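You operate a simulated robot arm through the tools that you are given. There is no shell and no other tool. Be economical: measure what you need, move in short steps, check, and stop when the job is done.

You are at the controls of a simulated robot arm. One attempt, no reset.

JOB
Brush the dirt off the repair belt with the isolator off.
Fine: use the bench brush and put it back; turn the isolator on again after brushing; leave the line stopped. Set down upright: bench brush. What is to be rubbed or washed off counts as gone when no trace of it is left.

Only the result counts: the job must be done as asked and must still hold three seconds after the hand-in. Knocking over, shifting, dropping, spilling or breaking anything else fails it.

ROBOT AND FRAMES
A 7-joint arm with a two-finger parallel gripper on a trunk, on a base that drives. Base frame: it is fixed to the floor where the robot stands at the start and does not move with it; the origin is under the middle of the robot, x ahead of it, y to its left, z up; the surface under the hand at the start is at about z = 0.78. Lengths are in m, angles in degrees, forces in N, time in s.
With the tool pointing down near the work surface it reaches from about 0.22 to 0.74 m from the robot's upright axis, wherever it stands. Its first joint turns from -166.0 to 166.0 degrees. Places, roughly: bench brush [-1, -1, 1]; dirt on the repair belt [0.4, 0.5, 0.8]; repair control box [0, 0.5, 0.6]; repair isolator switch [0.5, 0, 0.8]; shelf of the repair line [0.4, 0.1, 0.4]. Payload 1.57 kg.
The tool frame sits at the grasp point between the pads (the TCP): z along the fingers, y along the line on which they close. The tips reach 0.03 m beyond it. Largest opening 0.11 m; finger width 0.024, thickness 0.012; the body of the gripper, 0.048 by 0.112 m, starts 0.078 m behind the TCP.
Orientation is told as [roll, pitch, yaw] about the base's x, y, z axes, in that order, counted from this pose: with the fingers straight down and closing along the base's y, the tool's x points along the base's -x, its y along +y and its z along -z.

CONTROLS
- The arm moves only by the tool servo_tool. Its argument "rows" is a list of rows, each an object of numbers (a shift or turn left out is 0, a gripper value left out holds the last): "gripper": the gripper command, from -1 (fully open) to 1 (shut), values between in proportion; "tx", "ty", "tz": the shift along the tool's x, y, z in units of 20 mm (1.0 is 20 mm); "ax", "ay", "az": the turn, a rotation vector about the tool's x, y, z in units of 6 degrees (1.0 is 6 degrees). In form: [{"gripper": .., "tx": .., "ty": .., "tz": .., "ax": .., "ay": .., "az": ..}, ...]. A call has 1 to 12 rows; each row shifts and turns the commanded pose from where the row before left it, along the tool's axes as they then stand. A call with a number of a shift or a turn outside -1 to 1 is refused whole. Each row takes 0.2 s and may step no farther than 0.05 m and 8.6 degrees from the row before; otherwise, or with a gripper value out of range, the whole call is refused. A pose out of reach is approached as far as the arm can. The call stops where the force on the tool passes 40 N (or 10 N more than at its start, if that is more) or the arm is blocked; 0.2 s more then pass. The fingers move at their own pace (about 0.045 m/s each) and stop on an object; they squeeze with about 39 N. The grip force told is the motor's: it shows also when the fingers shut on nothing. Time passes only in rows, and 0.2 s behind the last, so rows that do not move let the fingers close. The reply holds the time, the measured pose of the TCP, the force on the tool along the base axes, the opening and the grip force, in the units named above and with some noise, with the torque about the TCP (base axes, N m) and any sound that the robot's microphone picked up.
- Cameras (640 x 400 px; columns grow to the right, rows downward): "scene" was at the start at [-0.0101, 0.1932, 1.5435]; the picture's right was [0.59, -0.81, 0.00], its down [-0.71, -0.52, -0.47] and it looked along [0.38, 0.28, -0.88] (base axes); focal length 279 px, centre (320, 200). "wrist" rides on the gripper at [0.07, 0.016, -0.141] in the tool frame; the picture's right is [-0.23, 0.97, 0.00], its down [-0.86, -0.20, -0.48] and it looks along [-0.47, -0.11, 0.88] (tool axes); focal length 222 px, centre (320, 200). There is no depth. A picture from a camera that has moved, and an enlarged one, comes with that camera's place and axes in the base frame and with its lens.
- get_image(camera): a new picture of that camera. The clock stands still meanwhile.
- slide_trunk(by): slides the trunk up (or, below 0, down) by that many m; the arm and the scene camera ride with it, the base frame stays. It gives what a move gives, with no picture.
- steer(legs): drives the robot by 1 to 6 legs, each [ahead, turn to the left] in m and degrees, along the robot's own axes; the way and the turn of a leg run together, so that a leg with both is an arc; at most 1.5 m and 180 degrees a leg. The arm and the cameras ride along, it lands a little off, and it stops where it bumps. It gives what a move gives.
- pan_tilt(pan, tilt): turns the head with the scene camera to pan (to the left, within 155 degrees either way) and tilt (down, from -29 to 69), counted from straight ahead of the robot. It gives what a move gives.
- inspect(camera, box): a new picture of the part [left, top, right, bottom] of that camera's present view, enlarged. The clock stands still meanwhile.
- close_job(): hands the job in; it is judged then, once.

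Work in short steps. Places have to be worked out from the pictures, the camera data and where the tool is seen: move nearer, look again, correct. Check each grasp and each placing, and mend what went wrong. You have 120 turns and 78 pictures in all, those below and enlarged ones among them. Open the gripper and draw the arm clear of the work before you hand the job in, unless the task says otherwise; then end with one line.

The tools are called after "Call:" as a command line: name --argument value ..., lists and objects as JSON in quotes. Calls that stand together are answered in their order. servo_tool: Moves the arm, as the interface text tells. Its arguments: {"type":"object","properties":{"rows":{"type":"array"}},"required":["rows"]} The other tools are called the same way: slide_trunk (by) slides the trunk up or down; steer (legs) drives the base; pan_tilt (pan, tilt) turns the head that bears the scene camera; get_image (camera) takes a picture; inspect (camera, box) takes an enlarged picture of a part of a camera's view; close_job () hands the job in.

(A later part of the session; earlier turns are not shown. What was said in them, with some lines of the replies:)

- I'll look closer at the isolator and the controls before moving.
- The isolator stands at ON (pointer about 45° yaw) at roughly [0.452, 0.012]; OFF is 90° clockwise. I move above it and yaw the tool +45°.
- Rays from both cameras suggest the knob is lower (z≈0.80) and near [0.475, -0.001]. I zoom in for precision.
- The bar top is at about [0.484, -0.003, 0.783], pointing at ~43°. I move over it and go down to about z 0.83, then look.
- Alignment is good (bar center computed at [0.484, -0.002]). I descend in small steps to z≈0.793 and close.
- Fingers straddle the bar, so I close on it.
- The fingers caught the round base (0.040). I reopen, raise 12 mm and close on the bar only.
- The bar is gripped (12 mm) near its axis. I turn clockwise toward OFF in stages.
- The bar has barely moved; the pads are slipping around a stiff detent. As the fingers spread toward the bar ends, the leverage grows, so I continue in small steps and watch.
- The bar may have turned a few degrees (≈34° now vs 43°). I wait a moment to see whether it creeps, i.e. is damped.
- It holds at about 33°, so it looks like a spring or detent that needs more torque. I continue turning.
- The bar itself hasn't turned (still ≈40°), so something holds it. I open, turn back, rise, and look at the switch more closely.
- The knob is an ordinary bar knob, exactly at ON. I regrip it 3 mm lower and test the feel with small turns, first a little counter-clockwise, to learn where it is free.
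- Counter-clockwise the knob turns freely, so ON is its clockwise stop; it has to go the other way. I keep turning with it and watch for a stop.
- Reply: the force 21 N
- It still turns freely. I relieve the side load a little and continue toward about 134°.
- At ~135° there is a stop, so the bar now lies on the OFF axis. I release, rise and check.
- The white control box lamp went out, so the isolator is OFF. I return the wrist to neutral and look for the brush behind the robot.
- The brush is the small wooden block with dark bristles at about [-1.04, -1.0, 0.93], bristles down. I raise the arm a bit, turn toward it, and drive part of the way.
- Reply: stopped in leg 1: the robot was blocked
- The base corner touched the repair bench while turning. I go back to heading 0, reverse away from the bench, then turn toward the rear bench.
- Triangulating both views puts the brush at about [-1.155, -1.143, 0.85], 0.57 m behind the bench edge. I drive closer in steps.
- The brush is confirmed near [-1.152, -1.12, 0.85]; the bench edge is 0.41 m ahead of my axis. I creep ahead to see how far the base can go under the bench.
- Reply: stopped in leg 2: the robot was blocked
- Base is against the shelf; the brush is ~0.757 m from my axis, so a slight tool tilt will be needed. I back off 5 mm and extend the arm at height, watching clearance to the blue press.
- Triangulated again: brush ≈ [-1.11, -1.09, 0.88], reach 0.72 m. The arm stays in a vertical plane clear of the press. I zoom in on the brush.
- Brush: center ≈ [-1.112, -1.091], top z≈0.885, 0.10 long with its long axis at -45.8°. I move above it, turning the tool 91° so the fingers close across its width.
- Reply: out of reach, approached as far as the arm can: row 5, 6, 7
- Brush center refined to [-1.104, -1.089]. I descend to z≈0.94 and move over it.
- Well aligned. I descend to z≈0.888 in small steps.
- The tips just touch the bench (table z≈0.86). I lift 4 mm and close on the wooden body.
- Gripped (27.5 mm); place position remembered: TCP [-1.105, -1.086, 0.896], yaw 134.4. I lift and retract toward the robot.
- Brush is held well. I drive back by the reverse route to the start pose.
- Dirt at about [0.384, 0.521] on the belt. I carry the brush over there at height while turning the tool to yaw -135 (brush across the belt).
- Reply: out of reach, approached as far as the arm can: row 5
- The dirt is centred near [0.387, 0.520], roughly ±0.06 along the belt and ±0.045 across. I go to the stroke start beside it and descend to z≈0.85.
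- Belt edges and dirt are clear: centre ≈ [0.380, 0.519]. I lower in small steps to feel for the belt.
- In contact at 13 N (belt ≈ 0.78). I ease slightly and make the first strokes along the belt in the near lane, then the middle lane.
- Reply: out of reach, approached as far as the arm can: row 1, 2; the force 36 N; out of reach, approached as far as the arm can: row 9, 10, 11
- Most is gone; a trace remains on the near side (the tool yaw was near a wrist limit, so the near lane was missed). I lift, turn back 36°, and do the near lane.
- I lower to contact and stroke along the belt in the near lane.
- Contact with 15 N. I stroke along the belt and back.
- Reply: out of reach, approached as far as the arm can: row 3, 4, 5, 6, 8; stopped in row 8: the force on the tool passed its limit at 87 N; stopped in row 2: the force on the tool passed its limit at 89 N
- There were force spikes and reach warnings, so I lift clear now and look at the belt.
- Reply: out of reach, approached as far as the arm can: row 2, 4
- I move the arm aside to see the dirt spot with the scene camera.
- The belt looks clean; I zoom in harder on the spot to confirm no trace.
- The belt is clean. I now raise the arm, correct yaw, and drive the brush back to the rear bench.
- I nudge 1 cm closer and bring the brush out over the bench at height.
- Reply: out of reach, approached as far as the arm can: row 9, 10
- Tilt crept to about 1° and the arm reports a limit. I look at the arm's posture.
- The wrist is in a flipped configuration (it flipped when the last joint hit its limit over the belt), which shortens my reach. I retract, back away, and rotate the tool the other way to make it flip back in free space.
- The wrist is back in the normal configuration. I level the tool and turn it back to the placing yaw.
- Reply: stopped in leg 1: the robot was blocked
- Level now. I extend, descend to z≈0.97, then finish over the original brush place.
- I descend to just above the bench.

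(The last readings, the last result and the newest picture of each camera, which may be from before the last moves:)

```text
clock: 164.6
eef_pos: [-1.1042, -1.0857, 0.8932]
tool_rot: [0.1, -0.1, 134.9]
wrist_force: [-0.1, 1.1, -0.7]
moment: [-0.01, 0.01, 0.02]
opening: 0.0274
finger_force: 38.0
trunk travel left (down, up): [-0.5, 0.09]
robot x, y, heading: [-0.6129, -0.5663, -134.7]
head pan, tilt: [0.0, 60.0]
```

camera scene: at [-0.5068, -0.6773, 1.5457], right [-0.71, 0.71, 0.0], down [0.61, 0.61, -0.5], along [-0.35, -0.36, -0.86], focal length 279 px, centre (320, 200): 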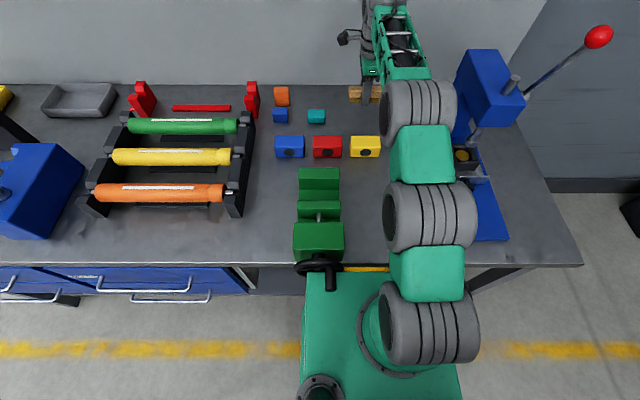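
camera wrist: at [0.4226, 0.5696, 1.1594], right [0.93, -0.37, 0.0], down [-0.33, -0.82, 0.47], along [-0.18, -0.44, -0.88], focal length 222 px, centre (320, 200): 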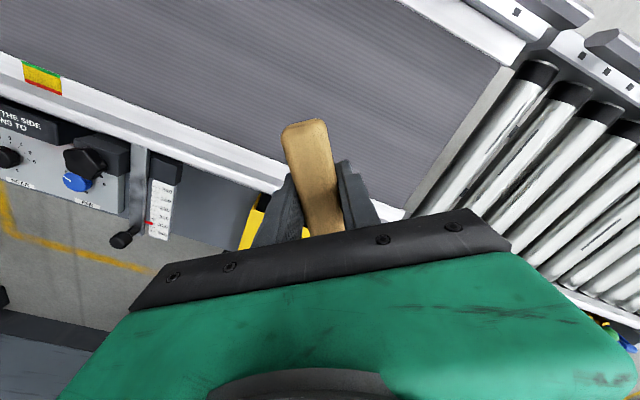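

Call:
servo_tool --rows '[{"tz": 0.08}, {"tz": 0.06}, {}]'

```text
clock: 165.4
eef_pos: [-1.1042, -1.0851, 0.8901]
tool_rot: [0.2, 0.1, 134.8]
wrist_force: [0.8, 0.6, 0.4]
moment: [0.07, -0.1, 0.0]
opening: 0.0274
finger_force: 37.9
trunk travel left (down, up): [-0.5, 0.09]
robot x, y, heading: [-0.6109, -0.5688, -135.1]
head pan, tilt: [0.0, 60.0]
```

Just at contact. I release and rise straight up.

Call:
servo_tool --rows '[{"tz": 0.03}, {"gripper": 0.1}, {"gripper": -0.2}, {}, {}, {"tz": -0.5}, {"tz": -1}, {"tz": -1}, {"tz": -1}, {"tz": -1}]'

Call:
get_image --camera "wrist"

Call:
inspect --camera "scene" --box '[330, 70, 410, 140]'

```text
clock: 167.6
eef_pos: [-1.1042, -1.0859, 0.9802]
tool_rot: [0.1, 0.0, 134.9]
wrist_force: [-0.3, -0.2, 0.3]
moment: [0.0, -0.02, -0.01]
opening: 0.0657
finger_force: 0.0
trunk travel left (down, up): [-0.5, 0.09]
robot x, y, heading: [-0.6088, -0.5605, -135.1]
head pan, tilt: [0.0, 60.0]
```

```text
15 pictures are left
camera wrist: at [-1.0659, -1.1461, 1.1202], right [-0.85, -0.52, 0.0], down [-0.46, 0.75, 0.48], along [-0.25, 0.41, -0.88], focal length 222 px, centre (320, 200)
```

wrist: 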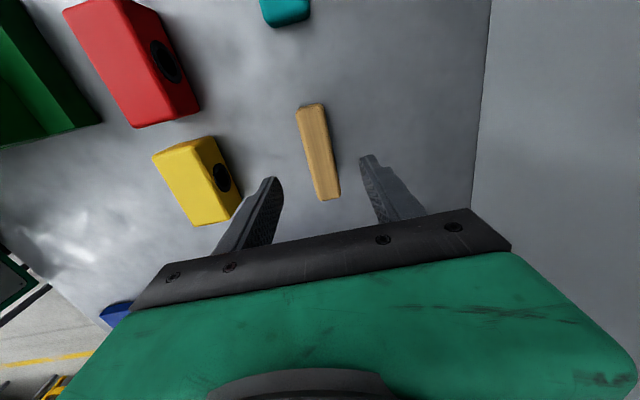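

```text
5.71 times, centred on (370, 105) of scene
camera zoom: at [-0.5068, -0.6774, 1.5457], right [-0.71, 0.71, 0.0], down [0.61, 0.61, -0.5], along [-0.35, -0.36, -0.86], focal length 1593 px, centre (34, 743)
```

zoom: 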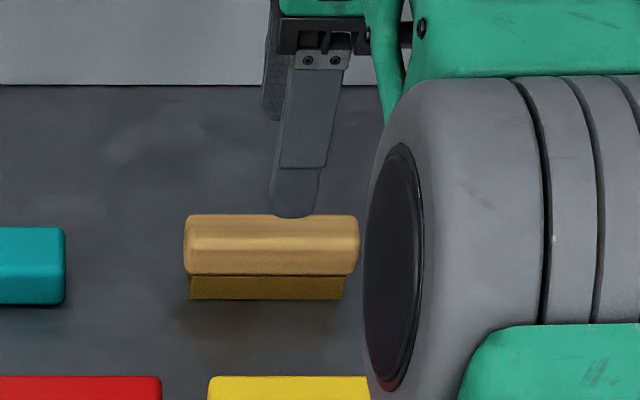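

The brush stands upright in its place. I retract high and drive back to the repair bench.

Call:
servo_tool --rows '[{"tz": -1}, {"tz": -1}, {"tz": -1, "ty": -0.5}, {"tz": -1, "ty": -1}, {"tz": -1, "ty": -1}, {"tz": -1, "ty": -1}, {"tz": -1, "ty": -1}, {"tz": -1, "ty": -1}, {"tz": -1, "ty": -1}, {"ty": -1}, {"ty": -1}, {"ty": -1}]'

Call:
servo_tool --rows '[{"ty": -1}, {"ty": -1}, {"ty": -1}, {"ty": -0.5}]'

Call:
steer --legs '[[-0.582, 0], [0, 90], [-0.22, 0], [0, 45], [0.325, 0]]'

Call:
pan_tilt --pan 36 --tilt 60

```text
clock: 170.2
eef_pos: [-0.9686, -0.9516, 1.1572]
tool_rot: [0.1, 0.0, 134.8]
wrist_force: [0.1, -0.4, 0.6]
moment: [-0.01, 0.01, -0.01]
opening: 0.0661
finger_force: 0.0
trunk travel left (down, up): [-0.5, 0.09]
robot x, y, heading: [-0.6127, -0.5655, -134.9]
head pan, tilt: [0.0, 60.0]
```

```text
clock: 171.2
eef_pos: [-0.9185, -0.9011, 1.158]
tool_rot: [0.0, 0.1, 134.7]
wrist_force: [0.3, 0.2, -0.9]
moment: [0.02, 0.03, 0.02]
opening: 0.0662
finger_force: 0.0
trunk travel left (down, up): [-0.5, 0.09]
robot x, y, heading: [-0.6105, -0.5698, -134.7]
head pan, tilt: [0.0, 60.0]
```

```text
clock: 183.5
eef_pos: [0.4304, 0.015, 1.1564]
tool_rot: [0.0, -0.1, -90.9]
wrist_force: [-0.2, 0.3, 0.6]
moment: [0.01, 0.01, -0.02]
opening: 0.0659
finger_force: 0.1
trunk travel left (down, up): [-0.5, 0.09]
robot x, y, heading: [-0.0266, -0.001, -0.6]
head pan, tilt: [0.0, 60.0]
```

```text
clock: 184.5
eef_pos: [0.4292, 0.0149, 1.1575]
tool_rot: [0.0, -0.1, -90.9]
wrist_force: [-0.6, 0.6, -1.0]
moment: [0.01, 0.0, 0.04]
opening: 0.066
finger_force: 0.1
trunk travel left (down, up): [-0.5, 0.09]
robot x, y, heading: [-0.0217, 0.0023, -0.8]
head pan, tilt: [36.0, 60.0]
```

I turn the tool to -45° (across the bar in OFF) and go above the isolator at the known place.

Call:
servo_tool --rows '[{"az": -1}, {"az": -1}, {"az": -1}, {"az": -1}, {"az": -1}, {"az": -1}, {"az": -1}, {"az": -0.65}, {"tx": -0.86, "ty": 0.45}, {"tx": -0.85, "ty": 0.44}, {"tx": -0.85, "ty": 0.44}, {}]'

Call:
servo_tool --rows '[{"tz": 1}, {"tz": 1}, {"tz": 1}, {"tz": 1}, {"tz": 1}, {"tz": 1}, {"tz": 1}, {"tz": 1}, {"tz": 1}, {"tz": 1}, {"tz": 1}, {}]'

Call:
get_image --camera "wrist"

```text
clock: 187.1
eef_pos: [0.4853, -0.0024, 1.1576]
tool_rot: [0.0, 0.1, -45.0]
wrist_force: [-0.4, 0.2, -0.4]
moment: [0.01, 0.02, -0.01]
opening: 0.0659
finger_force: 0.1
trunk travel left (down, up): [-0.5, 0.09]
robot x, y, heading: [-0.0273, -0.0021, -0.8]
head pan, tilt: [36.0, 60.0]
```

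```text
clock: 189.7
eef_pos: [0.4923, -0.0023, 1.0037]
tool_rot: [-1.0, 0.2, -45.0]
wrist_force: [0.3, -0.6, -0.4]
moment: [0.04, -0.02, -0.01]
opening: 0.0658
finger_force: 0.1
out of reach, approached as far as the arm can: row 8, 9, 10, 11
trunk travel left (down, up): [-0.5, 0.09]
robot x, y, heading: [-0.025, 0.0002, -0.5]
head pan, tilt: [36.0, 60.0]
```

```text
13 pictures are left
camera wrist: at [0.4564, 0.0587, 1.1433], right [0.85, 0.53, -0.02], down [0.47, -0.74, 0.48], along [0.24, -0.41, -0.88], focal length 222 px, centre (320, 200)
```

wrist: 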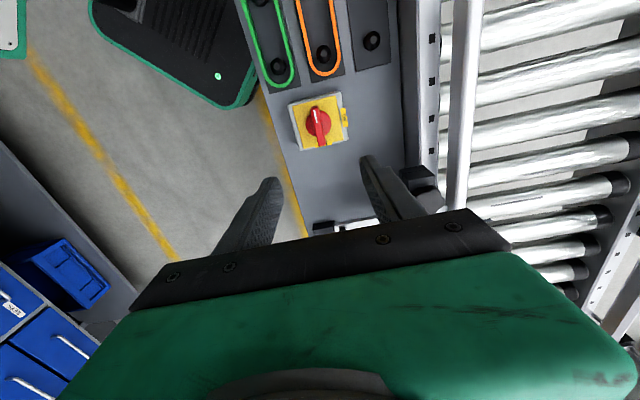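

Again a limit; I check the arm posture.

Call:
get_image --camera "scene"

```text
12 pictures are left
camera scene: at [-0.0336, 0.1939, 1.5458], right [0.58, -0.81, 0.0], down [-0.71, -0.5, -0.5], along [0.41, 0.29, -0.87], focal length 279 px, centre (320, 200)
```

scene: 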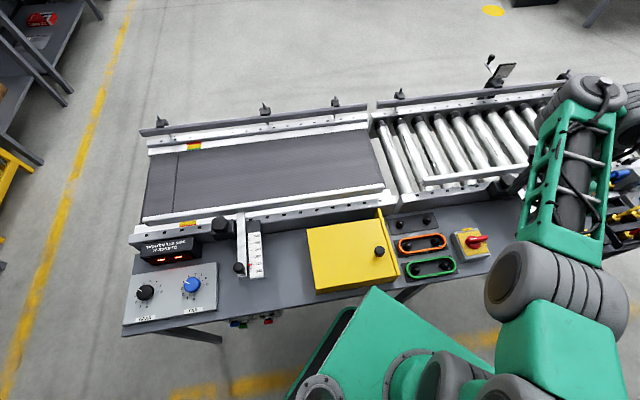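

The wrist is flipped again. I rise and rotate the tool the long way to yaw +135 — the configuration that worked at first.

Call:
servo_tool --rows '[{"tz": -1}, {"tz": -1}, {"tz": -1}, {"tz": -1}, {"tz": -1}, {"tz": -1}, {"az": -1}, {"az": -1}, {"az": -1}, {"az": -1}, {"az": -1}, {"az": -1}]'

Call:
servo_tool --rows '[{"az": -1}, {"az": -1}, {"az": -1}, {"az": -1}, {"az": -1}, {"az": -1}, {"az": -1}, {"az": -1}, {"az": -1}, {"az": -1}, {"az": -1}, {"az": -1}]'

Call:
servo_tool --rows '[{"az": -1}, {"az": -1}, {"az": -1}, {"az": -1}, {"az": -1}, {"az": -1}, {"az": -1}, {"az": -1}, {"az": -1}, {"az": -1}, {"az": -1}, {"az": -1}]'

```text
clock: 192.3
eef_pos: [0.4884, -0.0033, 1.1073]
tool_rot: [-0.1, 0.0, -8.8]
wrist_force: [1.0, 0.2, -0.2]
moment: [0.03, 0.03, -0.02]
opening: 0.0659
finger_force: 0.1
out of reach, approached as far as the arm can: row 1
trunk travel left (down, up): [-0.5, 0.09]
robot x, y, heading: [-0.0249, -0.0014, -0.6]
head pan, tilt: [36.0, 60.0]
```

```text
clock: 194.9
eef_pos: [0.487, -0.0027, 1.1076]
tool_rot: [0.0, 0.0, 63.1]
wrist_force: [-1.1, 0.1, 0.2]
moment: [0.04, 0.01, -0.02]
opening: 0.066
finger_force: 0.1
trunk travel left (down, up): [-0.5, 0.09]
robot x, y, heading: [-0.0268, 0.0, -0.6]
head pan, tilt: [36.0, 60.0]
```

```text
clock: 197.5
eef_pos: [0.4885, -0.0035, 1.1087]
tool_rot: [0.1, 0.0, 135.2]
wrist_force: [-0.1, 0.2, 0.4]
moment: [-0.01, 0.01, -0.02]
opening: 0.0661
finger_force: 0.1
trunk travel left (down, up): [-0.5, 0.09]
robot x, y, heading: [-0.0282, -0.0007, -0.6]
head pan, tilt: [36.0, 60.0]
```

Call:
servo_tool --rows '[{"tx": -0.19, "ty": 0.12, "tz": 1}, {"tz": 1}, {"tz": 1}, {"tz": 1}, {"tz": 1}, {"tz": 1}, {"tz": 1}, {"tz": 1}, {"tz": 1}, {"tz": 1}, {"tz": 1}, {}]'

Call:
get_image --camera "wrist"

```text
clock: 200.1
eef_pos: [0.4833, -0.0042, 0.8884]
tool_rot: [0.1, 0.0, 135.0]
wrist_force: [-0.2, -0.6, 0.3]
moment: [0.0, 0.01, -0.02]
opening: 0.0659
finger_force: 0.1
trunk travel left (down, up): [-0.5, 0.09]
robot x, y, heading: [-0.0296, 0.0003, -0.7]
head pan, tilt: [36.0, 60.0]
```

```text
11 pictures are left
camera wrist: at [0.5216, -0.0636, 1.0283], right [-0.85, -0.53, 0.0], down [-0.46, 0.75, 0.48], along [-0.25, 0.41, -0.88], focal length 222 px, centre (320, 200)
```

wrist: 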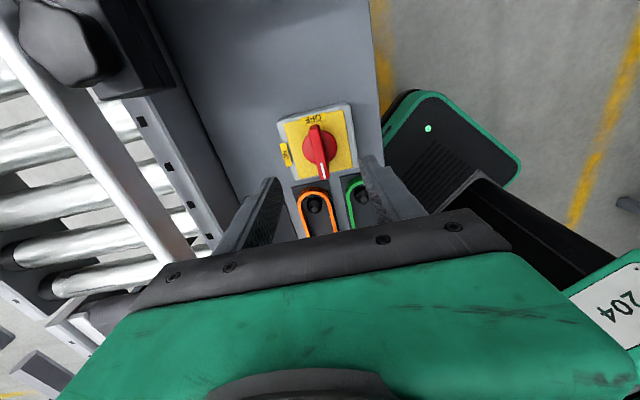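

Normal configuration; the bar is centred. I descend to z≈0.803 and grip it.

Call:
servo_tool --rows '[{"tz": 1}, {"tz": 1}, {"tz": 1}, {"tz": 0.8, "tx": 0.05, "ty": -0.05}, {"tz": 0.47}, {"gripper": 1}, {}, {}, {}, {}]'

Call:
servo_tool --rows '[{"az": 1}, {"az": 1}, {}]'

```text
clock: 202.3
eef_pos: [0.4854, -0.0025, 0.8005]
tool_rot: [0.2, 0.0, 135.0]
wrist_force: [-4.0, -4.7, 0.8]
moment: [-0.1, -0.07, 0.02]
opening: 0.0119
finger_force: 29.3
trunk travel left (down, up): [-0.5, 0.09]
robot x, y, heading: [-0.026, 0.0013, -0.4]
head pan, tilt: [36.0, 60.0]
```

```text
clock: 203.1
eef_pos: [0.4843, -0.0034, 0.802]
tool_rot: [0.1, 0.0, 122.9]
wrist_force: [-8.1, -9.4, 2.1]
moment: [0.09, 0.21, 0.04]
opening: 0.0118
finger_force: 29.1
trunk travel left (down, up): [-0.5, 0.09]
robot x, y, heading: [-0.0272, 0.001, -0.5]
head pan, tilt: [36.0, 60.0]
```

It turns. I continue clockwise to ON at about 45°.

Call:
servo_tool --rows '[{"ty": 0.06}, {"az": 1}, {"az": 1}, {"az": 1}, {"az": 1}, {"az": 1}, {"az": 1}, {}]'

Call:
servo_tool --rows '[{"az": 1}, {"az": 1}, {"az": 1}, {"az": 1}, {"az": 1}, {"az": 1}, {"az": 1}, {"az": 0.5}, {}]'

```text
clock: 204.9
eef_pos: [0.4829, -0.0034, 0.8016]
tool_rot: [0.0, 0.0, 86.8]
wrist_force: [-13.5, -10.8, 2.8]
moment: [-0.24, 0.23, 0.04]
opening: 0.0119
finger_force: 29.4
trunk travel left (down, up): [-0.5, 0.09]
robot x, y, heading: [-0.0245, -0.0026, -0.9]
head pan, tilt: [36.0, 60.0]
```

```text
clock: 206.9
eef_pos: [0.482, -0.0012, 0.8014]
tool_rot: [0.1, 0.0, 42.1]
wrist_force: [-24.1, 0.6, -4.0]
moment: [0.09, -0.34, 0.74]
opening: 0.0128
finger_force: 29.6
trunk travel left (down, up): [-0.5, 0.09]
robot x, y, heading: [-0.0277, -0.0017, -0.7]
head pan, tilt: [36.0, 60.0]
```

The ON stop is reached (moment 0.74 at 42°). I release, rise and check.

Call:
servo_tool --rows '[{"gripper": -0.2}, {}, {}, {"tz": -1}, {"tz": -1}, {"tz": -1}, {"tz": -1}, {"tz": -1}, {"tz": -1}, {"tz": -1}, {"tz": -1}, {"tz": -1}]'

Call:
get_image --camera "scene"

Call:
inspect --camera "scene" --box '[430, 200, 510, 270]'

Call:
inspect --camera "scene" --box '[110, 200, 290, 330]'

```text
clock: 209.5
eef_pos: [0.4837, -0.0021, 0.9811]
tool_rot: [-0.1, 0.0, 42.0]
wrist_force: [-0.3, -1.1, -0.4]
moment: [0.02, 0.01, -0.01]
opening: 0.0659
finger_force: 0.0
trunk travel left (down, up): [-0.5, 0.09]
robot x, y, heading: [-0.0261, -0.0037, -0.5]
head pan, tilt: [36.0, 60.0]
```

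```text
10 pictures are left
camera scene: at [-0.0335, 0.194, 1.5457], right [0.58, -0.81, 0.0], down [-0.71, -0.5, -0.5], along [0.41, 0.29, -0.87], focal length 279 px, centre (320, 200)
```

scene: 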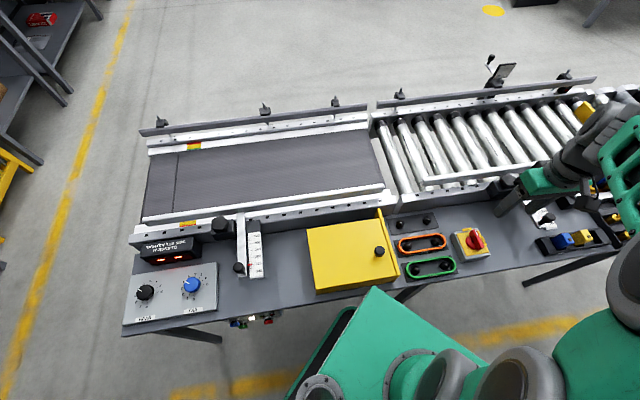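

```text
5.71 times, centred on (470, 235) of scene
camera zoom: at [-0.0335, 0.194, 1.5457], right [0.58, -0.81, 0.0], down [-0.71, -0.5, -0.5], along [0.41, 0.29, -0.87], focal length 1593 px, centre (-537, 0)
```

zoom: 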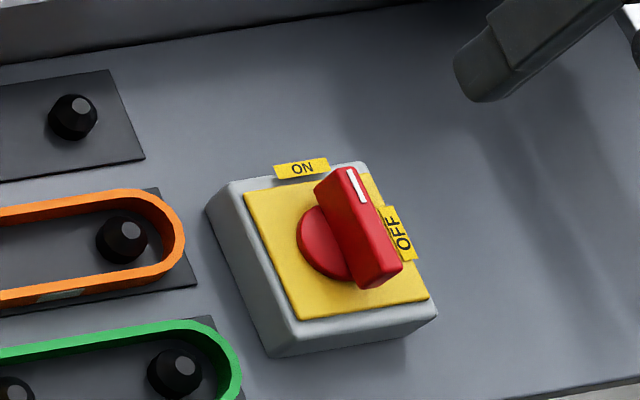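

```text
3.08 times, centred on (200, 265) of scene
camera zoom: at [-0.0335, 0.194, 1.5457], right [0.58, -0.81, 0.0], down [-0.71, -0.5, -0.5], along [0.41, 0.29, -0.87], focal length 858 px, centre (689, 0)
```

zoom: 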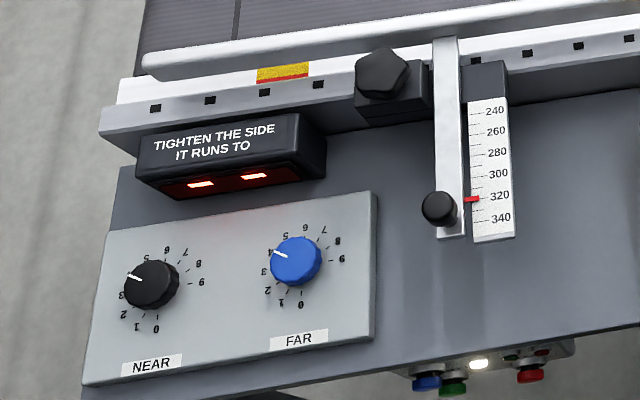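

Isolator is ON, the lamp is lit as at the start, and the belt seam hasn't moved, so the line is stopped. I open fully and draw the arm clear.

Call:
servo_tool --rows '[{"gripper": -1, "tz": -1}, {"tz": -1}, {"tz": -1}, {"tz": -1}, {"tz": -1}, {}]'

Call:
inspect --camera "scene" --box '[130, 100, 400, 260]'

```text
clock: 210.9
eef_pos: [0.4845, -0.0035, 1.0815]
tool_rot: [0.1, 0.0, 42.1]
wrist_force: [0.7, 0.8, -0.5]
moment: [-0.01, -0.02, 0.01]
opening: 0.1101
finger_force: 0.1
trunk travel left (down, up): [-0.5, 0.09]
robot x, y, heading: [-0.0266, 0.002, -0.4]
head pan, tilt: [36.0, 60.0]
```

```text
2.37 times, centred on (265, 180) of scene
camera zoom: at [-0.0335, 0.194, 1.5457], right [0.58, -0.81, 0.0], down [-0.71, -0.5, -0.5], along [0.41, 0.29, -0.87], focal length 661 px, centre (450, 247)
```

zoom: 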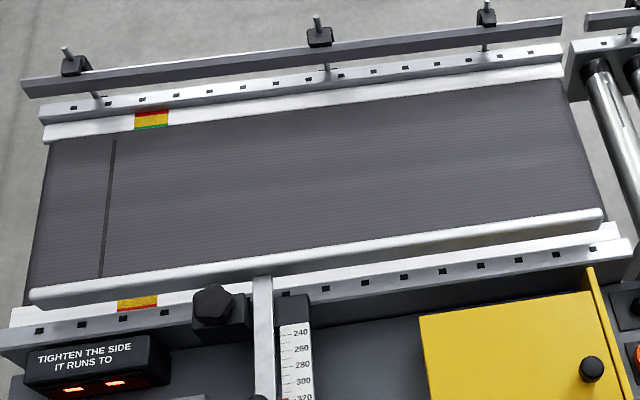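

The belt is clean and stopped, the brush is back, and the isolator is on, so I hand in.

Call:
close_job

```text
The job is handed in.
```

The repair belt is brushed clean with no trace of dirt showing. The isolator was off for the brushing and is on again, the bench brush stands upright in its place on the rear bench, and the line is stopped.
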